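You operate a simulated robot arm through the tools that you are given. There is no shell and no other tool. Be economical: measure what you need, move in short steps, check, and stop when the job is done.

Carry out the task below with a simulated robot arm. There is one attempt and no reset: what you move stays moved.

TASK
Take the square die from the top of the black table and put it on top of the brown carton.
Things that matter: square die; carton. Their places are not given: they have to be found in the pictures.

It is judged by the outcome, as a careful person would: the job done as asked, and still so three seconds after it is handed in. It fails if anything else is knocked over, pushed out of place, dropped, spilled or broken.

THE ROBOT
A 7-joint arm with a two-finger parallel gripper, fixed in place. Base frame: the origin is at the foot of the arm, x ahead of it, y to its left, z up; the work surface is at about z = 0. Lengths are in m, angles in rad, forces in N, time in s.
With the tool pointing down near the work surface it reaches from about 0.22 to 0.58 m from the base axis. Its first joint turns from -1.152 to 1.152 rad. Payload 2.5 kg.
Tool frame: the origin (TCP) lies between the finger pads and is the grasp point; the fingertips stand 0.023 m ahead of it; z points along the fingers, y is the line along which they close. The gripper opens to 0.094 m. The fingers are 0.038 m wide and 0.01 m thick; the gripper's body (0.054 by 0.096 m) begins 0.039 m behind the TCP.
Orientation is that of the tool frame in the base frame, as a unit quaternion [x, y, z, w]. With the fingers straight down and closing along the base's y, the tool's x points along the base's -x, its y along +y and its z along -z.

THE INTERFACE
- The arm moves only by the tool step_arm. Its argument "steps" is a list of rows, each a list of 6 numbers: the shift along the tool's x, y, z in units of 150 mm (1.0 is 150 mm), then the turn, a rotation vector about the tool's x, y, z in units of 180 degrees (1.0 is 180 degrees). In form: [[tx, ty, tz, wx, wy, wz], ...]. A call has 1 to 8 rows; each row is the pose to reach, as a shift and turn from the pose commanded when the call began, along the tool's axes at that moment. "hand" is the finger opening in mm, from 0 to 94, set as the call begins (left out, the last holds). A call with a number of a shift or a turn outside -1 to 1 is refused whole. A row lasts 0.2 s, in which the tool goes at most 0.05 m and 0.15 rad; a call with a longer step from one row to the next is refused whole, and so is a gripper value outside its range. A pose out of reach is approached as far as the arm can. The call stops where the force on the tool passes 40 N (or 10 N more than at its start, if that is more) or the arm is blocked; 0.2 s more then pass. The fingers move at their own pace (about 0.108 m/s each) and stop on an object; they squeeze with about 42 N. The grip force told is the motor's: it shows also when the fingers shut on nothing. Time passes only in rows, and 0.2 s behind the last, so rows that repeat a pose let the fingers close. It gives the time, the measured TCP pose, the force on the tool (base axes), the opening and the grip force at its end, in the units of the frame above (readings bear some noise), and new pictures: "show" is both (left out), scene, wrist or none.
- Cameras (640 x 400 px; columns grow to the right, rows downward): "scene" is fixed at [0.1182, -0.403, 0.5525]; the picture's right is [0.83, -0.55, 0.00], its down [-0.27, -0.41, -0.87] and it looks along [0.48, 0.73, -0.49] (base axes); focal length 334 px, centre (320, 200). "wrist" rides on the gripper at [-0.039, 0, -0.044] in the tool frame; the picture's right is [0.00, -1.00, 0.00], its down [0.97, 0.00, -0.24] and it looks along [0.24, 0.00, 0.97] (tool axes); focal length 218 px, centre (320, 200).
- point_at(camera, pixels): for up to 12 pixels [column, row] of the newest picture of that camera ("zoom" is the newest enlarged one), the place [x, y, z] in the base frame of the surface seen there, good to about 0.002 m. No time passes.
- zoom(camera, box): a new picture of the part [left, top, right, bottom] of that camera's present view, enlarged. No time passes.
- job_done(): hands the job in; it is judged then, once.

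Work in short steps. Measure before you move; look again where a grasp or a placing could have gone wrong, and mend it. You have 60 turns and 120 pictures in all, the two below and enlarged ones among them. Open the gripper and draw the arm clear of the work before you hand the job in, unless the task says otherwise; then end with one line.

The tools are called after "Emit:" by a JSON object that holds its "method" and its "body". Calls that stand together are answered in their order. step_arm: Moves the arm, as the interface text tells. Its arguments: {"type":"object","properties":{"steps":{"type":"array"},"hand":{"type":"number"},"show":{"type":"string","enum":["both","scene","wrist","none"]}},"required":["steps"]} The other tools are called the same way: point_at (camera, pixels) gives the place of the surface under pixels of a picture; zoom (camera, box) takes an enlarged picture of a part of a camera's view; job_done () hands the job in.

At the start:

```text
time_s: 0.0
tcp_pos: [0.4531, -0.0085, 0.3572]
ee_rot: [0.0, 1.0, 0.0, 0.0]
contact_force: [-0.5, 0.4, -0.3]
width: 0.0941
grasp_force: 0.1
```

scene: 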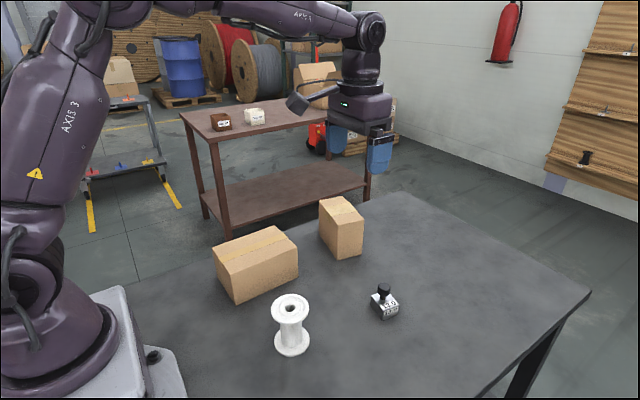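
wrist: 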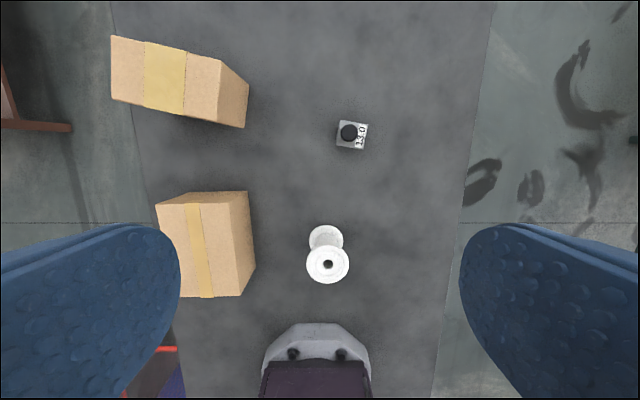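

I see a small square block with a knob at scene (385,303) and two cartons at (255,262) and (342,228). I'll zoom in on them and measure.

Emit:
{"method": "zoom", "body": {"camera": "scene", "box": [340, 270, 430, 330]}}

Emit:
{"method": "zoom", "body": {"camera": "scene", "box": [200, 180, 380, 310]}}

Emit:
{"method": "zoom", "body": {"camera": "wrist", "box": [320, 110, 380, 160]}}

Emit:
{"method": "point_at", "body": {"camera": "wrist", "pixels": [[349, 132], [341, 121], [367, 124], [362, 149], [336, 146], [300, 140], [157, 203], [248, 192], [240, 294], [182, 297], [112, 36], [220, 60]]}}

Emit:
{"method": "point_at", "body": {"camera": "scene", "pixels": [[215, 262], [272, 227], [297, 244], [234, 281], [255, 255], [319, 203], [343, 197], [363, 216], [335, 224], [340, 210], [384, 288], [291, 297]]}}

```text
6.67 times, centred on (385, 300) of scene
```

zoom: 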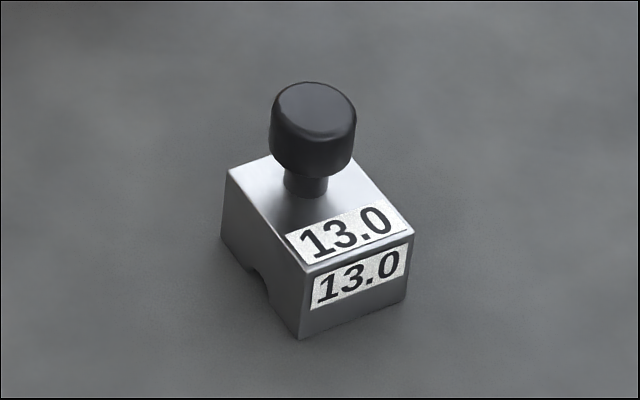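

```text
3.08 times, centred on (290, 245) of scene
```

zoom: 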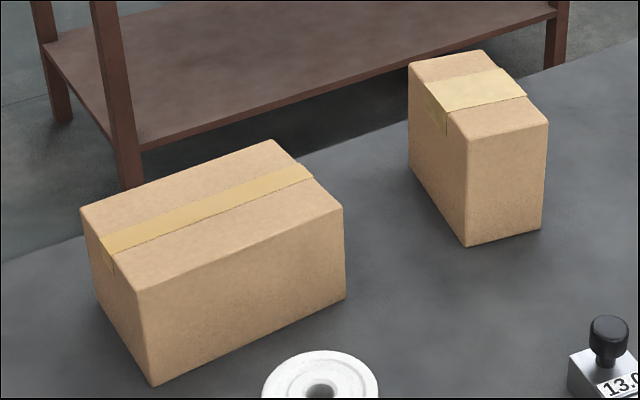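

```text
8.00 times, centred on (350, 135) of wrist
```

zoom: 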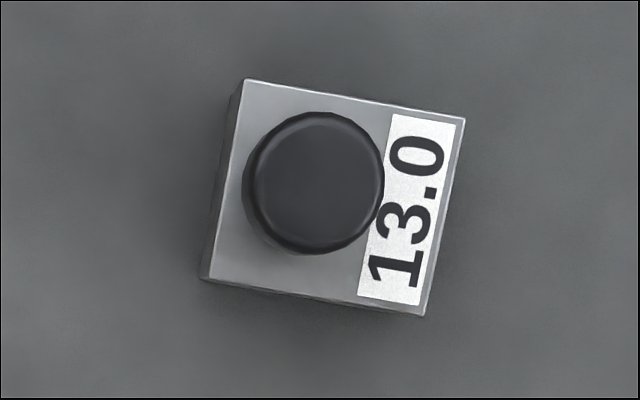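

```text
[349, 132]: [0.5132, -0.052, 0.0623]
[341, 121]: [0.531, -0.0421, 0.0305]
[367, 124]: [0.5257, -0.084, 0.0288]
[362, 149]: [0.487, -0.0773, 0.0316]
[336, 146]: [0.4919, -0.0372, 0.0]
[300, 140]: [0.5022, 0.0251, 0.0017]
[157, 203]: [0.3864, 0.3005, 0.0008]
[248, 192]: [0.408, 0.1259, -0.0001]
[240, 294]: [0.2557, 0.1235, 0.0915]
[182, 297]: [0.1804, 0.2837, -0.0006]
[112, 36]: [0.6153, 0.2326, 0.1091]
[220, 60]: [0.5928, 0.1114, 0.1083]
```

```text
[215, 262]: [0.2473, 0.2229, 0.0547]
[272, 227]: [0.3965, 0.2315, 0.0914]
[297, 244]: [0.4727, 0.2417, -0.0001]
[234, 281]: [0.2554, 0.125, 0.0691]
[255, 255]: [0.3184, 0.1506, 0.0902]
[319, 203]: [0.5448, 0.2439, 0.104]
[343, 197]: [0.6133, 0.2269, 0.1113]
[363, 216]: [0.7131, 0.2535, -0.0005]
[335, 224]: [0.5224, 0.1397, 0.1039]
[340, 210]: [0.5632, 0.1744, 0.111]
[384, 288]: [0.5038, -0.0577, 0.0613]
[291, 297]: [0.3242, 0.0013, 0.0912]
```

The die is a 42 mm block, centred near (0.509,-0.060), with its top at z≈0.031, its knob up to 0.063, and a turn of about 8.5°. The reachable carton is the left one, with its top at z≈0.091. I'll go above the die and look again.

Emit:
{"method": "step_arm", "body": {"steps": [[-0.093, -0.085, 0.25, 0, 0, 0.012], [-0.187, -0.17, 0.5, 0, 0, 0.024], [-0.28, -0.255, 0.75, 0, 0, 0.036], [-0.373, -0.34, 1.0, 0, 0, 0.047], [-0.373, -0.34, 1.0, 0, 0, 0.047]], "hand": 94}}

```text
time_s: 1.2
tcp_pos: [0.5077, -0.0614, 0.21]
ee_rot: [0.075, 0.997, 0.0, 0.001]
contact_force: [-0.2, 1.1, -0.2]
width: 0.0941
grasp_force: 0.0
```

scene: 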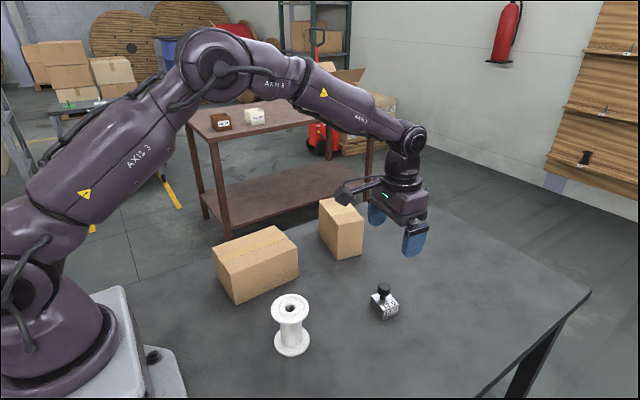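
wrist: 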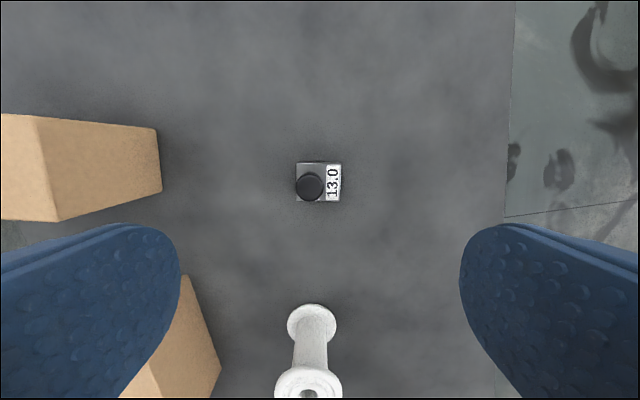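

The block now looks aligned at (319,182). I'll measure its corners for the final centring.

Emit:
{"method": "zoom", "body": {"camera": "wrist", "box": [280, 157, 360, 207]}}

Emit:
{"method": "point_at", "body": {"camera": "wrist", "pixels": [[299, 165], [339, 166], [339, 200], [298, 199], [310, 187], [319, 166], [319, 200]]}}

```text
8.00 times, centred on (320, 182) of wrist
```

zoom: 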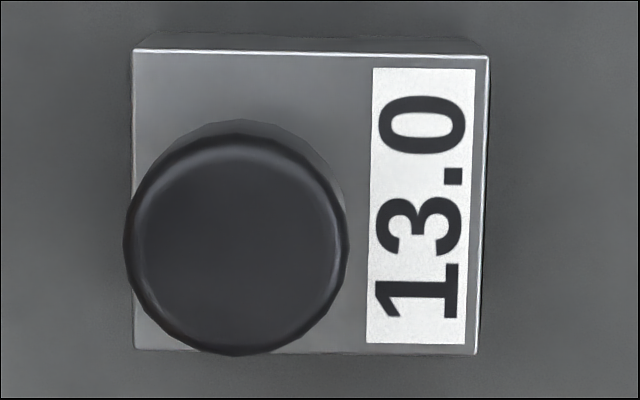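

```text
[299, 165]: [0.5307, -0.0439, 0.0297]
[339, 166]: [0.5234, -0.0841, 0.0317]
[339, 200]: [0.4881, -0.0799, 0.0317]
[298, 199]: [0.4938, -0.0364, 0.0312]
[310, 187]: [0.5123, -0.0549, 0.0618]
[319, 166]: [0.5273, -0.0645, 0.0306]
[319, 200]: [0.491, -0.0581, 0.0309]
```

It's centred within about 1 mm, so I'll descend in two parts and check before closing.

Emit:
{"method": "step_arm", "body": {"steps": [[0, 0, 0.27, 0, 0, 0], [0, 0, 0.54, 0, 0, 0], [0, 0, 0.8, 0, 0, 0], [0, 0, 0.8, 0, 0, 0]], "show": "wrist"}}

```text
time_s: 2.2
tcp_pos: [0.511, -0.059, 0.0855]
ee_rot: [0.074, 0.997, -0.001, 0.0]
contact_force: [-0.5, -0.1, -0.4]
width: 0.0941
grasp_force: 0.1
```

wrist: 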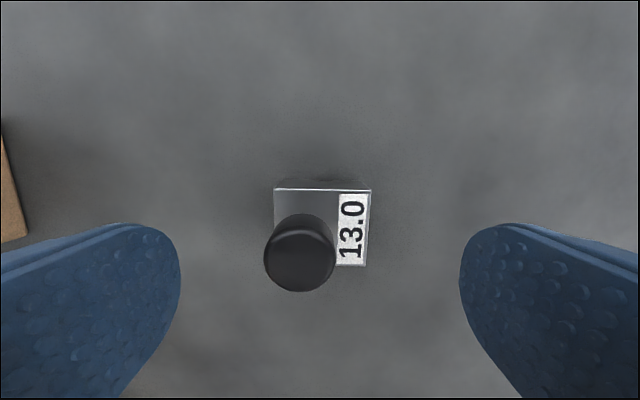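

The block is centred between the fingers, columns 274–371. I'll descend to z≈0.033.

Emit:
{"method": "step_arm", "body": {"steps": [[0, 0, 0.12, 0, 0, 0], [0, 0, 0.24, 0, 0, 0], [0, 0, 0.36, 0, 0, 0], [0, 0, 0.36, 0, 0, 0]]}}

```text
time_s: 3.2
tcp_pos: [0.5107, -0.0573, 0.0337]
ee_rot: [0.074, 0.997, 0.0, 0.0]
contact_force: [0.2, 0.6, -1.2]
width: 0.094
grasp_force: 0.0
```

scene: 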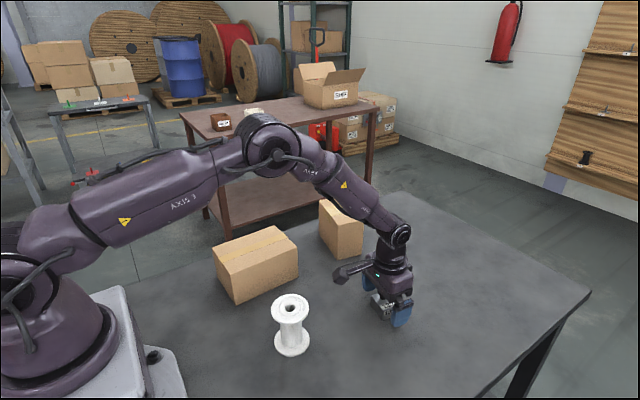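
wrist: 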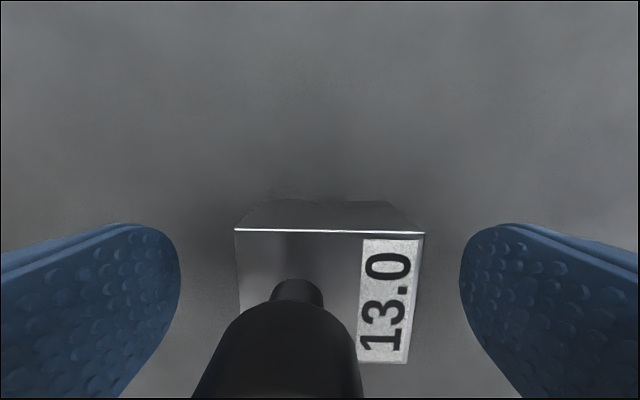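

The block sits about 2 mm toward the −y finger, so I'll shift slightly and close.

Emit:
{"method": "step_arm", "body": {"steps": [[0, -0.013, 0, 0, 0, 0], [0, -0.013, 0, 0, 0, 0], [0, -0.013, 0, 0, 0, 0], [0, -0.013, 0, 0, 0, 0]], "hand": 20, "show": "wrist"}}

```text
time_s: 4.2
tcp_pos: [0.51, -0.0602, 0.0344]
ee_rot: [0.074, 0.997, 0.0, -0.001]
contact_force: [0.0, 0.0, 2.3]
width: 0.0459
grasp_force: 41.3
```

wrist: 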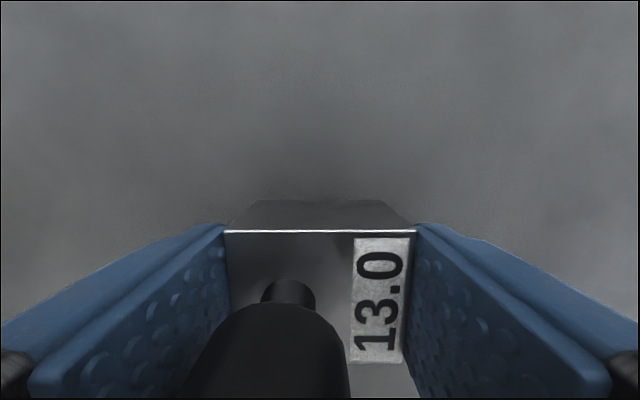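

Gripped at 46 mm with 41 N. I'll lift straight up.

Emit:
{"method": "step_arm", "body": {"steps": [[0, 0, -0.1, 0, 0, 0], [0, 0, -0.3, 0, 0, 0], [0, 0, -0.55, 0, 0, 0], [0, 0, -0.8, 0, 0, 0], [0, 0, -1.0, 0, 0, 0], [0, 0, -1.0, 0, 0, 0]]}}

Emit:
{"method": "point_at", "body": {"camera": "scene", "pixels": [[218, 257], [271, 229], [295, 246], [236, 275], [256, 254], [224, 259], [290, 246]]}}

```text
time_s: 5.6
tcp_pos: [0.5122, -0.0584, 0.1834]
ee_rot: [0.073, 0.997, 0.0, 0.0]
contact_force: [0.7, -0.2, -3.3]
width: 0.0458
grasp_force: 41.9
```

scene: 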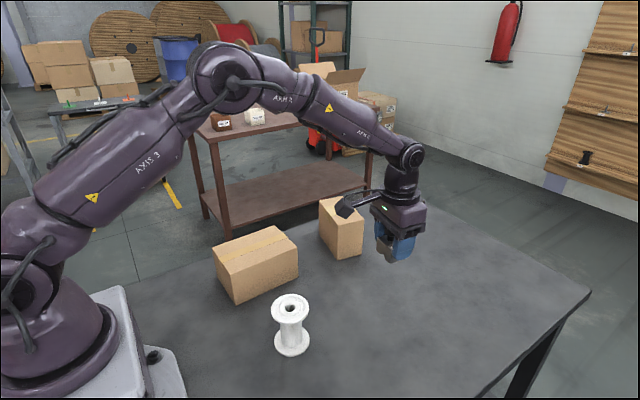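
wrist: 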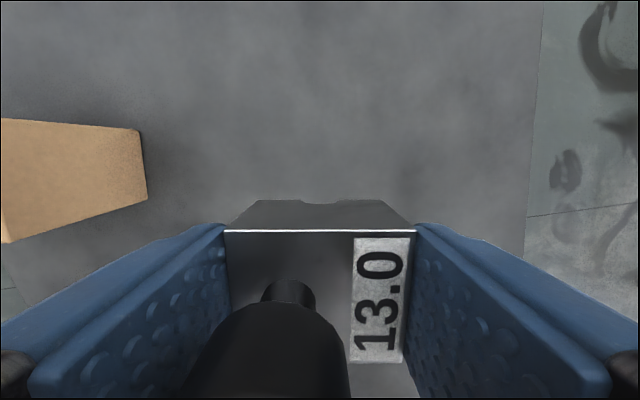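

```text
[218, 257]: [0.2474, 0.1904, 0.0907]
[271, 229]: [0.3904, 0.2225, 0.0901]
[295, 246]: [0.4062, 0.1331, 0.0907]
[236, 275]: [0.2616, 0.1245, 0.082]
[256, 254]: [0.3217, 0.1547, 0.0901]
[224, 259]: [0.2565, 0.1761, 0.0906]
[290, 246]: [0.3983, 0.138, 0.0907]
```

The die is held, weighing about 0.3 kg-force. The carton top's centre is about (0.325,0.177,0.091). I'll carry it there at height in two halves; the bottom stays at about 0.15, well above the spool.

Emit:
{"method": "step_arm", "body": {"steps": [[0.1, 0.094, 0, 0, 0, 0], [0.28, 0.263, 0, 0, 0, 0], [0.46, 0.432, 0, 0, 0, 0], [0.63, 0.593, 0, 0, 0, 0], [0.73, 0.687, 0, 0, 0, 0]], "show": "none"}}

Emit:
{"method": "step_arm", "body": {"steps": [[0.1, 0.094, 0, 0, 0, 0], [0.28, 0.263, 0, 0, 0, 0], [0.46, 0.432, 0, 0, 0, 0], [0.63, 0.593, 0, 0, 0, 0], [0.73, 0.687, 0, 0, 0, 0], [0.73, 0.687, 0, 0, 0, 0]]}}

```text
time_s: 6.8
tcp_pos: [0.4139, 0.0587, 0.1821]
ee_rot: [0.074, 0.997, 0.0, 0.001]
contact_force: [-1.1, 0.8, -3.4]
width: 0.0458
grasp_force: 41.9
```

```text
time_s: 8.2
tcp_pos: [0.3221, 0.1747, 0.1834]
ee_rot: [0.074, 0.997, 0.0, 0.0]
contact_force: [0.3, 0.0, -3.8]
width: 0.0459
grasp_force: 42.1
```

scene: 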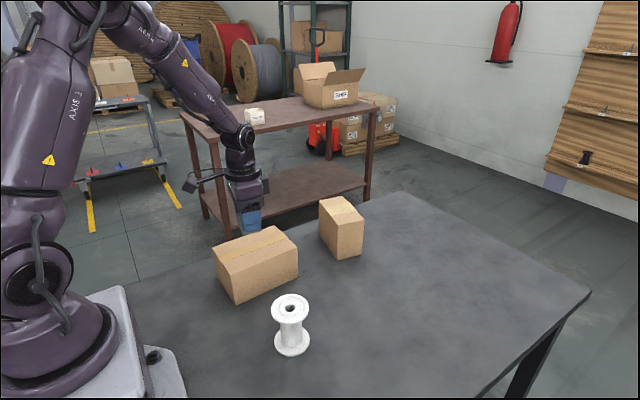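
wrist: 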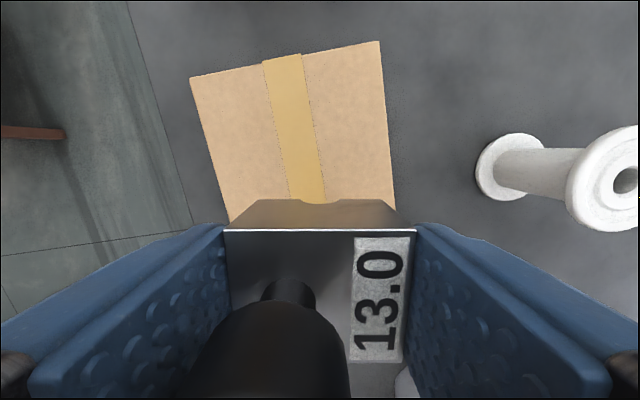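

The die is over the middle of the carton (the tape runs up to column ~310). I'll lower to just above the top, with a clearance of about 8 mm.

Emit:
{"method": "step_arm", "body": {"steps": [[0, 0, 0.12, 0, 0, 0], [0, 0, 0.24, 0, 0, 0], [0, 0, 0.33, 0, 0, 0], [0, 0, 0.33, 0, 0, 0]]}}

Emit:
{"method": "zoom", "body": {"camera": "scene", "box": [200, 180, 328, 260]}}

```text
time_s: 9.2
tcp_pos: [0.3204, 0.1743, 0.1323]
ee_rot: [0.074, 0.997, 0.0, 0.0]
contact_force: [-0.4, 0.4, -4.4]
width: 0.0459
grasp_force: 41.8
```

scene: 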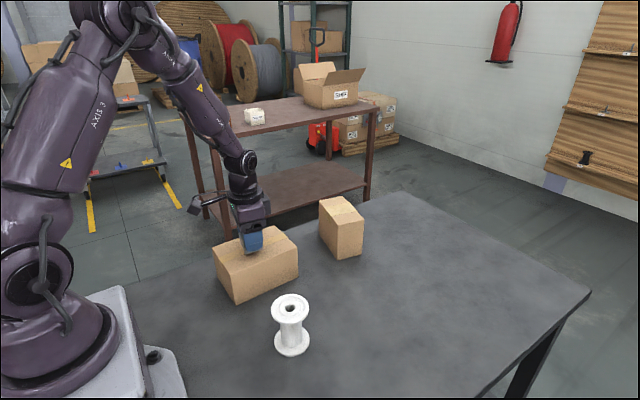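
wrist: 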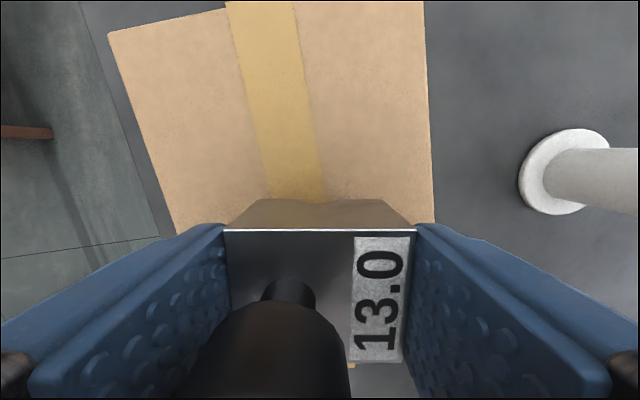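

```text
5.00 times, centred on (264, 220) of scene
```

zoom: 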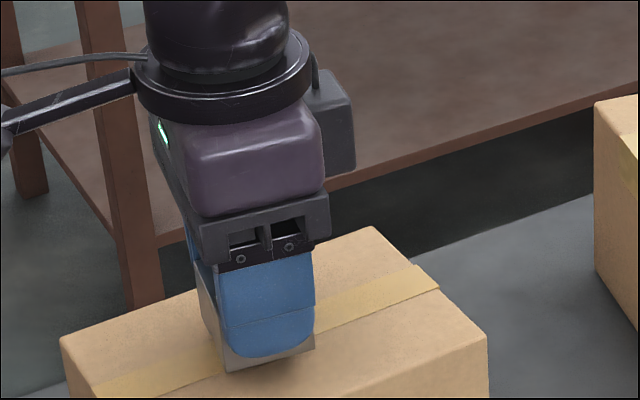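

About 8 mm remain. I'll ease down in small steps while watching the force.

Emit:
{"method": "step_arm", "body": {"steps": [[0, 0, 0.02, 0, 0, 0], [0, 0, 0.035, 0, 0, 0], [0, 0, 0.045, 0, 0, 0], [0, 0, 0.045, 0, 0, 0]], "show": "none"}}

Emit:
{"method": "zoom", "body": {"camera": "scene", "box": [216, 220, 296, 270]}}

```text
time_s: 10.2
tcp_pos: [0.322, 0.1753, 0.1266]
ee_rot: [0.074, 0.997, 0.0, 0.0]
contact_force: [0.5, -0.2, -4.2]
width: 0.0455
grasp_force: 41.9
```

```text
8.00 times, centred on (256, 245) of scene
```

zoom: 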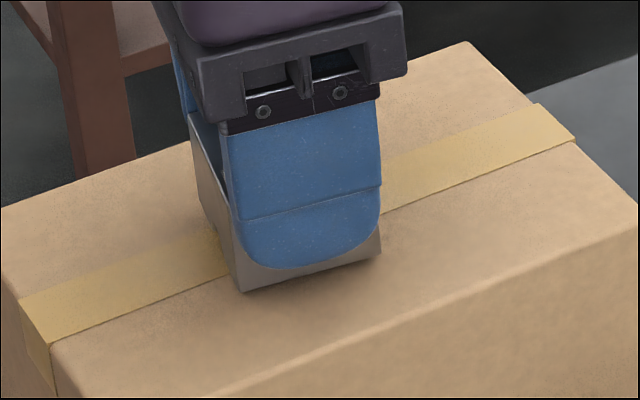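

Still about 4.2 N of weight, with no contact yet. I'll go down 1.5 mm, then another 1 mm.

Emit:
{"method": "step_arm", "body": {"steps": [[0, 0, 0.005, 0, 0, 0], [0, 0, 0.01, 0, 0, 0], [0, 0, 0.01, 0, 0, 0]], "show": "none"}}

Emit:
{"method": "step_arm", "body": {"steps": [[0, 0, 0.003, 0, 0, 0], [0, 0, 0.007, 0, 0, 0], [0, 0, 0.007, 0, 0, 0]], "show": "none"}}

```text
time_s: 11.0
tcp_pos: [0.3234, 0.1759, 0.1259]
ee_rot: [0.074, 0.997, 0.001, -0.001]
contact_force: [0.6, -0.2, -3.9]
width: 0.0456
grasp_force: 42.4
```

```text
time_s: 11.8
tcp_pos: [0.3221, 0.1769, 0.1238]
ee_rot: [0.074, 0.997, 0.0, 0.001]
contact_force: [0.3, 0.7, -3.7]
width: 0.046
grasp_force: 42.0
```

Emit:
{"method": "step_arm", "body": {"steps": [[0, 0, 0.003, 0, 0, 0], [0, 0, 0.007, 0, 0, 0], [0, 0, 0.007, 0, 0, 0]], "show": "none"}}

Emit:
{"method": "zoom", "body": {"camera": "scene", "box": [216, 220, 296, 270]}}

```text
time_s: 12.6
tcp_pos: [0.3225, 0.1755, 0.1247]
ee_rot: [0.073, 0.997, 0.0, 0.001]
contact_force: [-1.9, -0.4, 2.2]
width: 0.046
grasp_force: 41.9
```

```text
8.00 times, centred on (256, 245) of scene
```

zoom: 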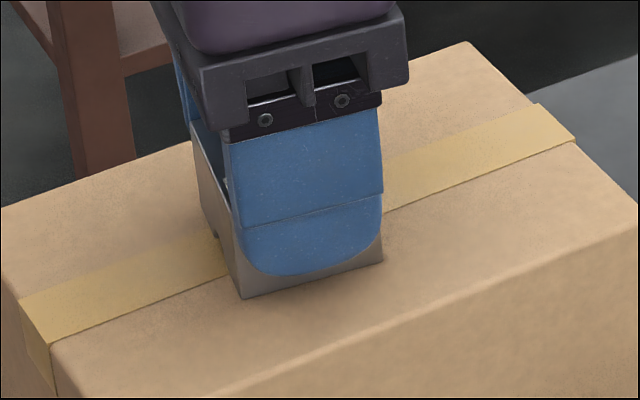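

The force went from −3.7 to +2.2 N, so the die is resting on the carton. I'll open the fingers while holding still.

Emit:
{"method": "step_arm", "body": {"steps": [[0, 0, 0, 0, 0, 0], [0, 0, 0, 0, 0, 0], [0, 0, 0, 0, 0, 0]], "hand": 80}}

```text
time_s: 13.4
tcp_pos: [0.3228, 0.1755, 0.1238]
ee_rot: [0.074, 0.997, 0.0, 0.0]
contact_force: [-0.1, 0.2, -0.4]
width: 0.0801
grasp_force: 0.0
```

scene: 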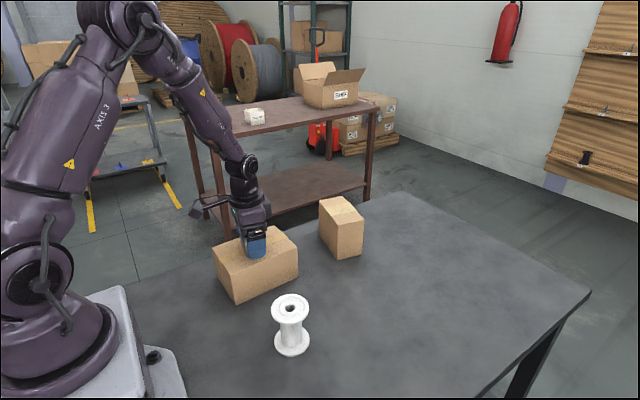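
wrist: 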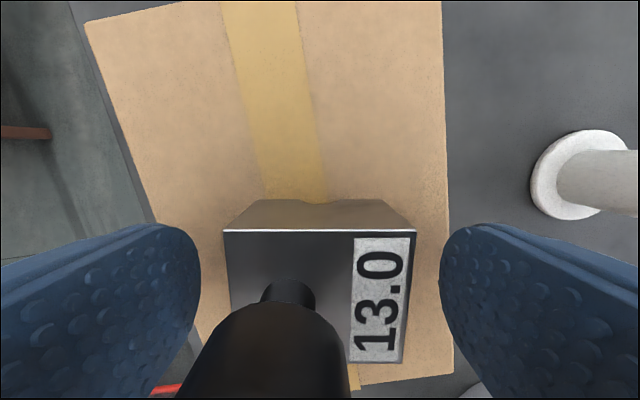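

Released with the fingers clear. I'll retreat straight up.

Emit:
{"method": "step_arm", "body": {"steps": [[0, 0, -0.1, 0, 0, 0], [0, 0, -0.3, 0, 0, 0], [0, 0, -0.6, 0, 0, 0], [0, 0, -0.9, 0, 0, 0], [0, 0, -1.0, 0, 0, 0], [0, 0, -1.0, 0, 0, 0]]}}

Emit:
{"method": "zoom", "body": {"camera": "scene", "box": [200, 190, 328, 310]}}

```text
time_s: 14.8
tcp_pos: [0.323, 0.1753, 0.2726]
ee_rot: [0.074, 0.997, 0.0, -0.001]
contact_force: [-0.3, 0.2, 0.2]
width: 0.0799
grasp_force: 0.2
```

scene: 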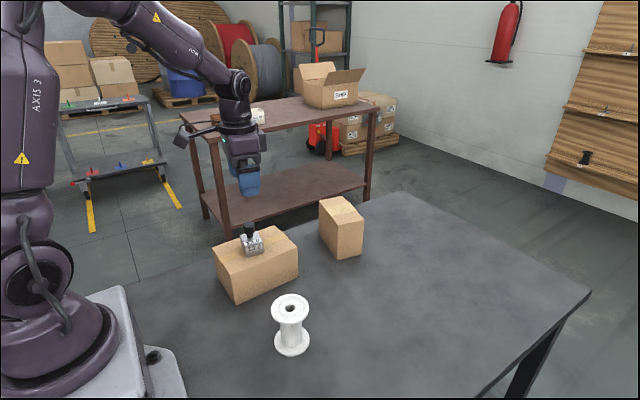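
wrist: 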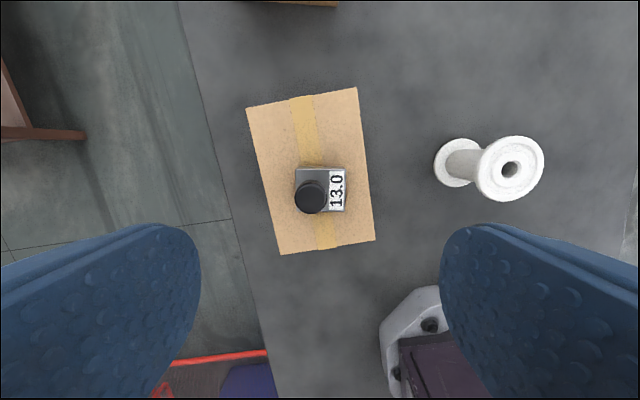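

```text
3.33 times, centred on (264, 250) of scene
```

zoom: 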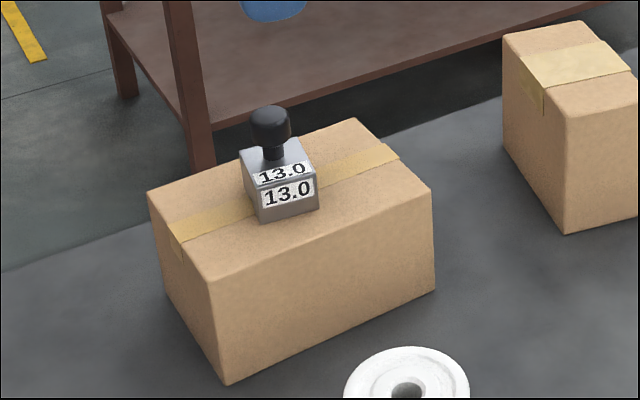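

The die sits flat in the middle of the carton top, nothing else has moved, and the arm is clear. I'll hand it in.

Emit:
{"method": "job_done", "body": {}}

```text
The job is handed in.
```

I put the square die on top of the left-hand brown carton; there were two similar cartons, and I chose this one because the centre of the other was just out of the arm's reach.
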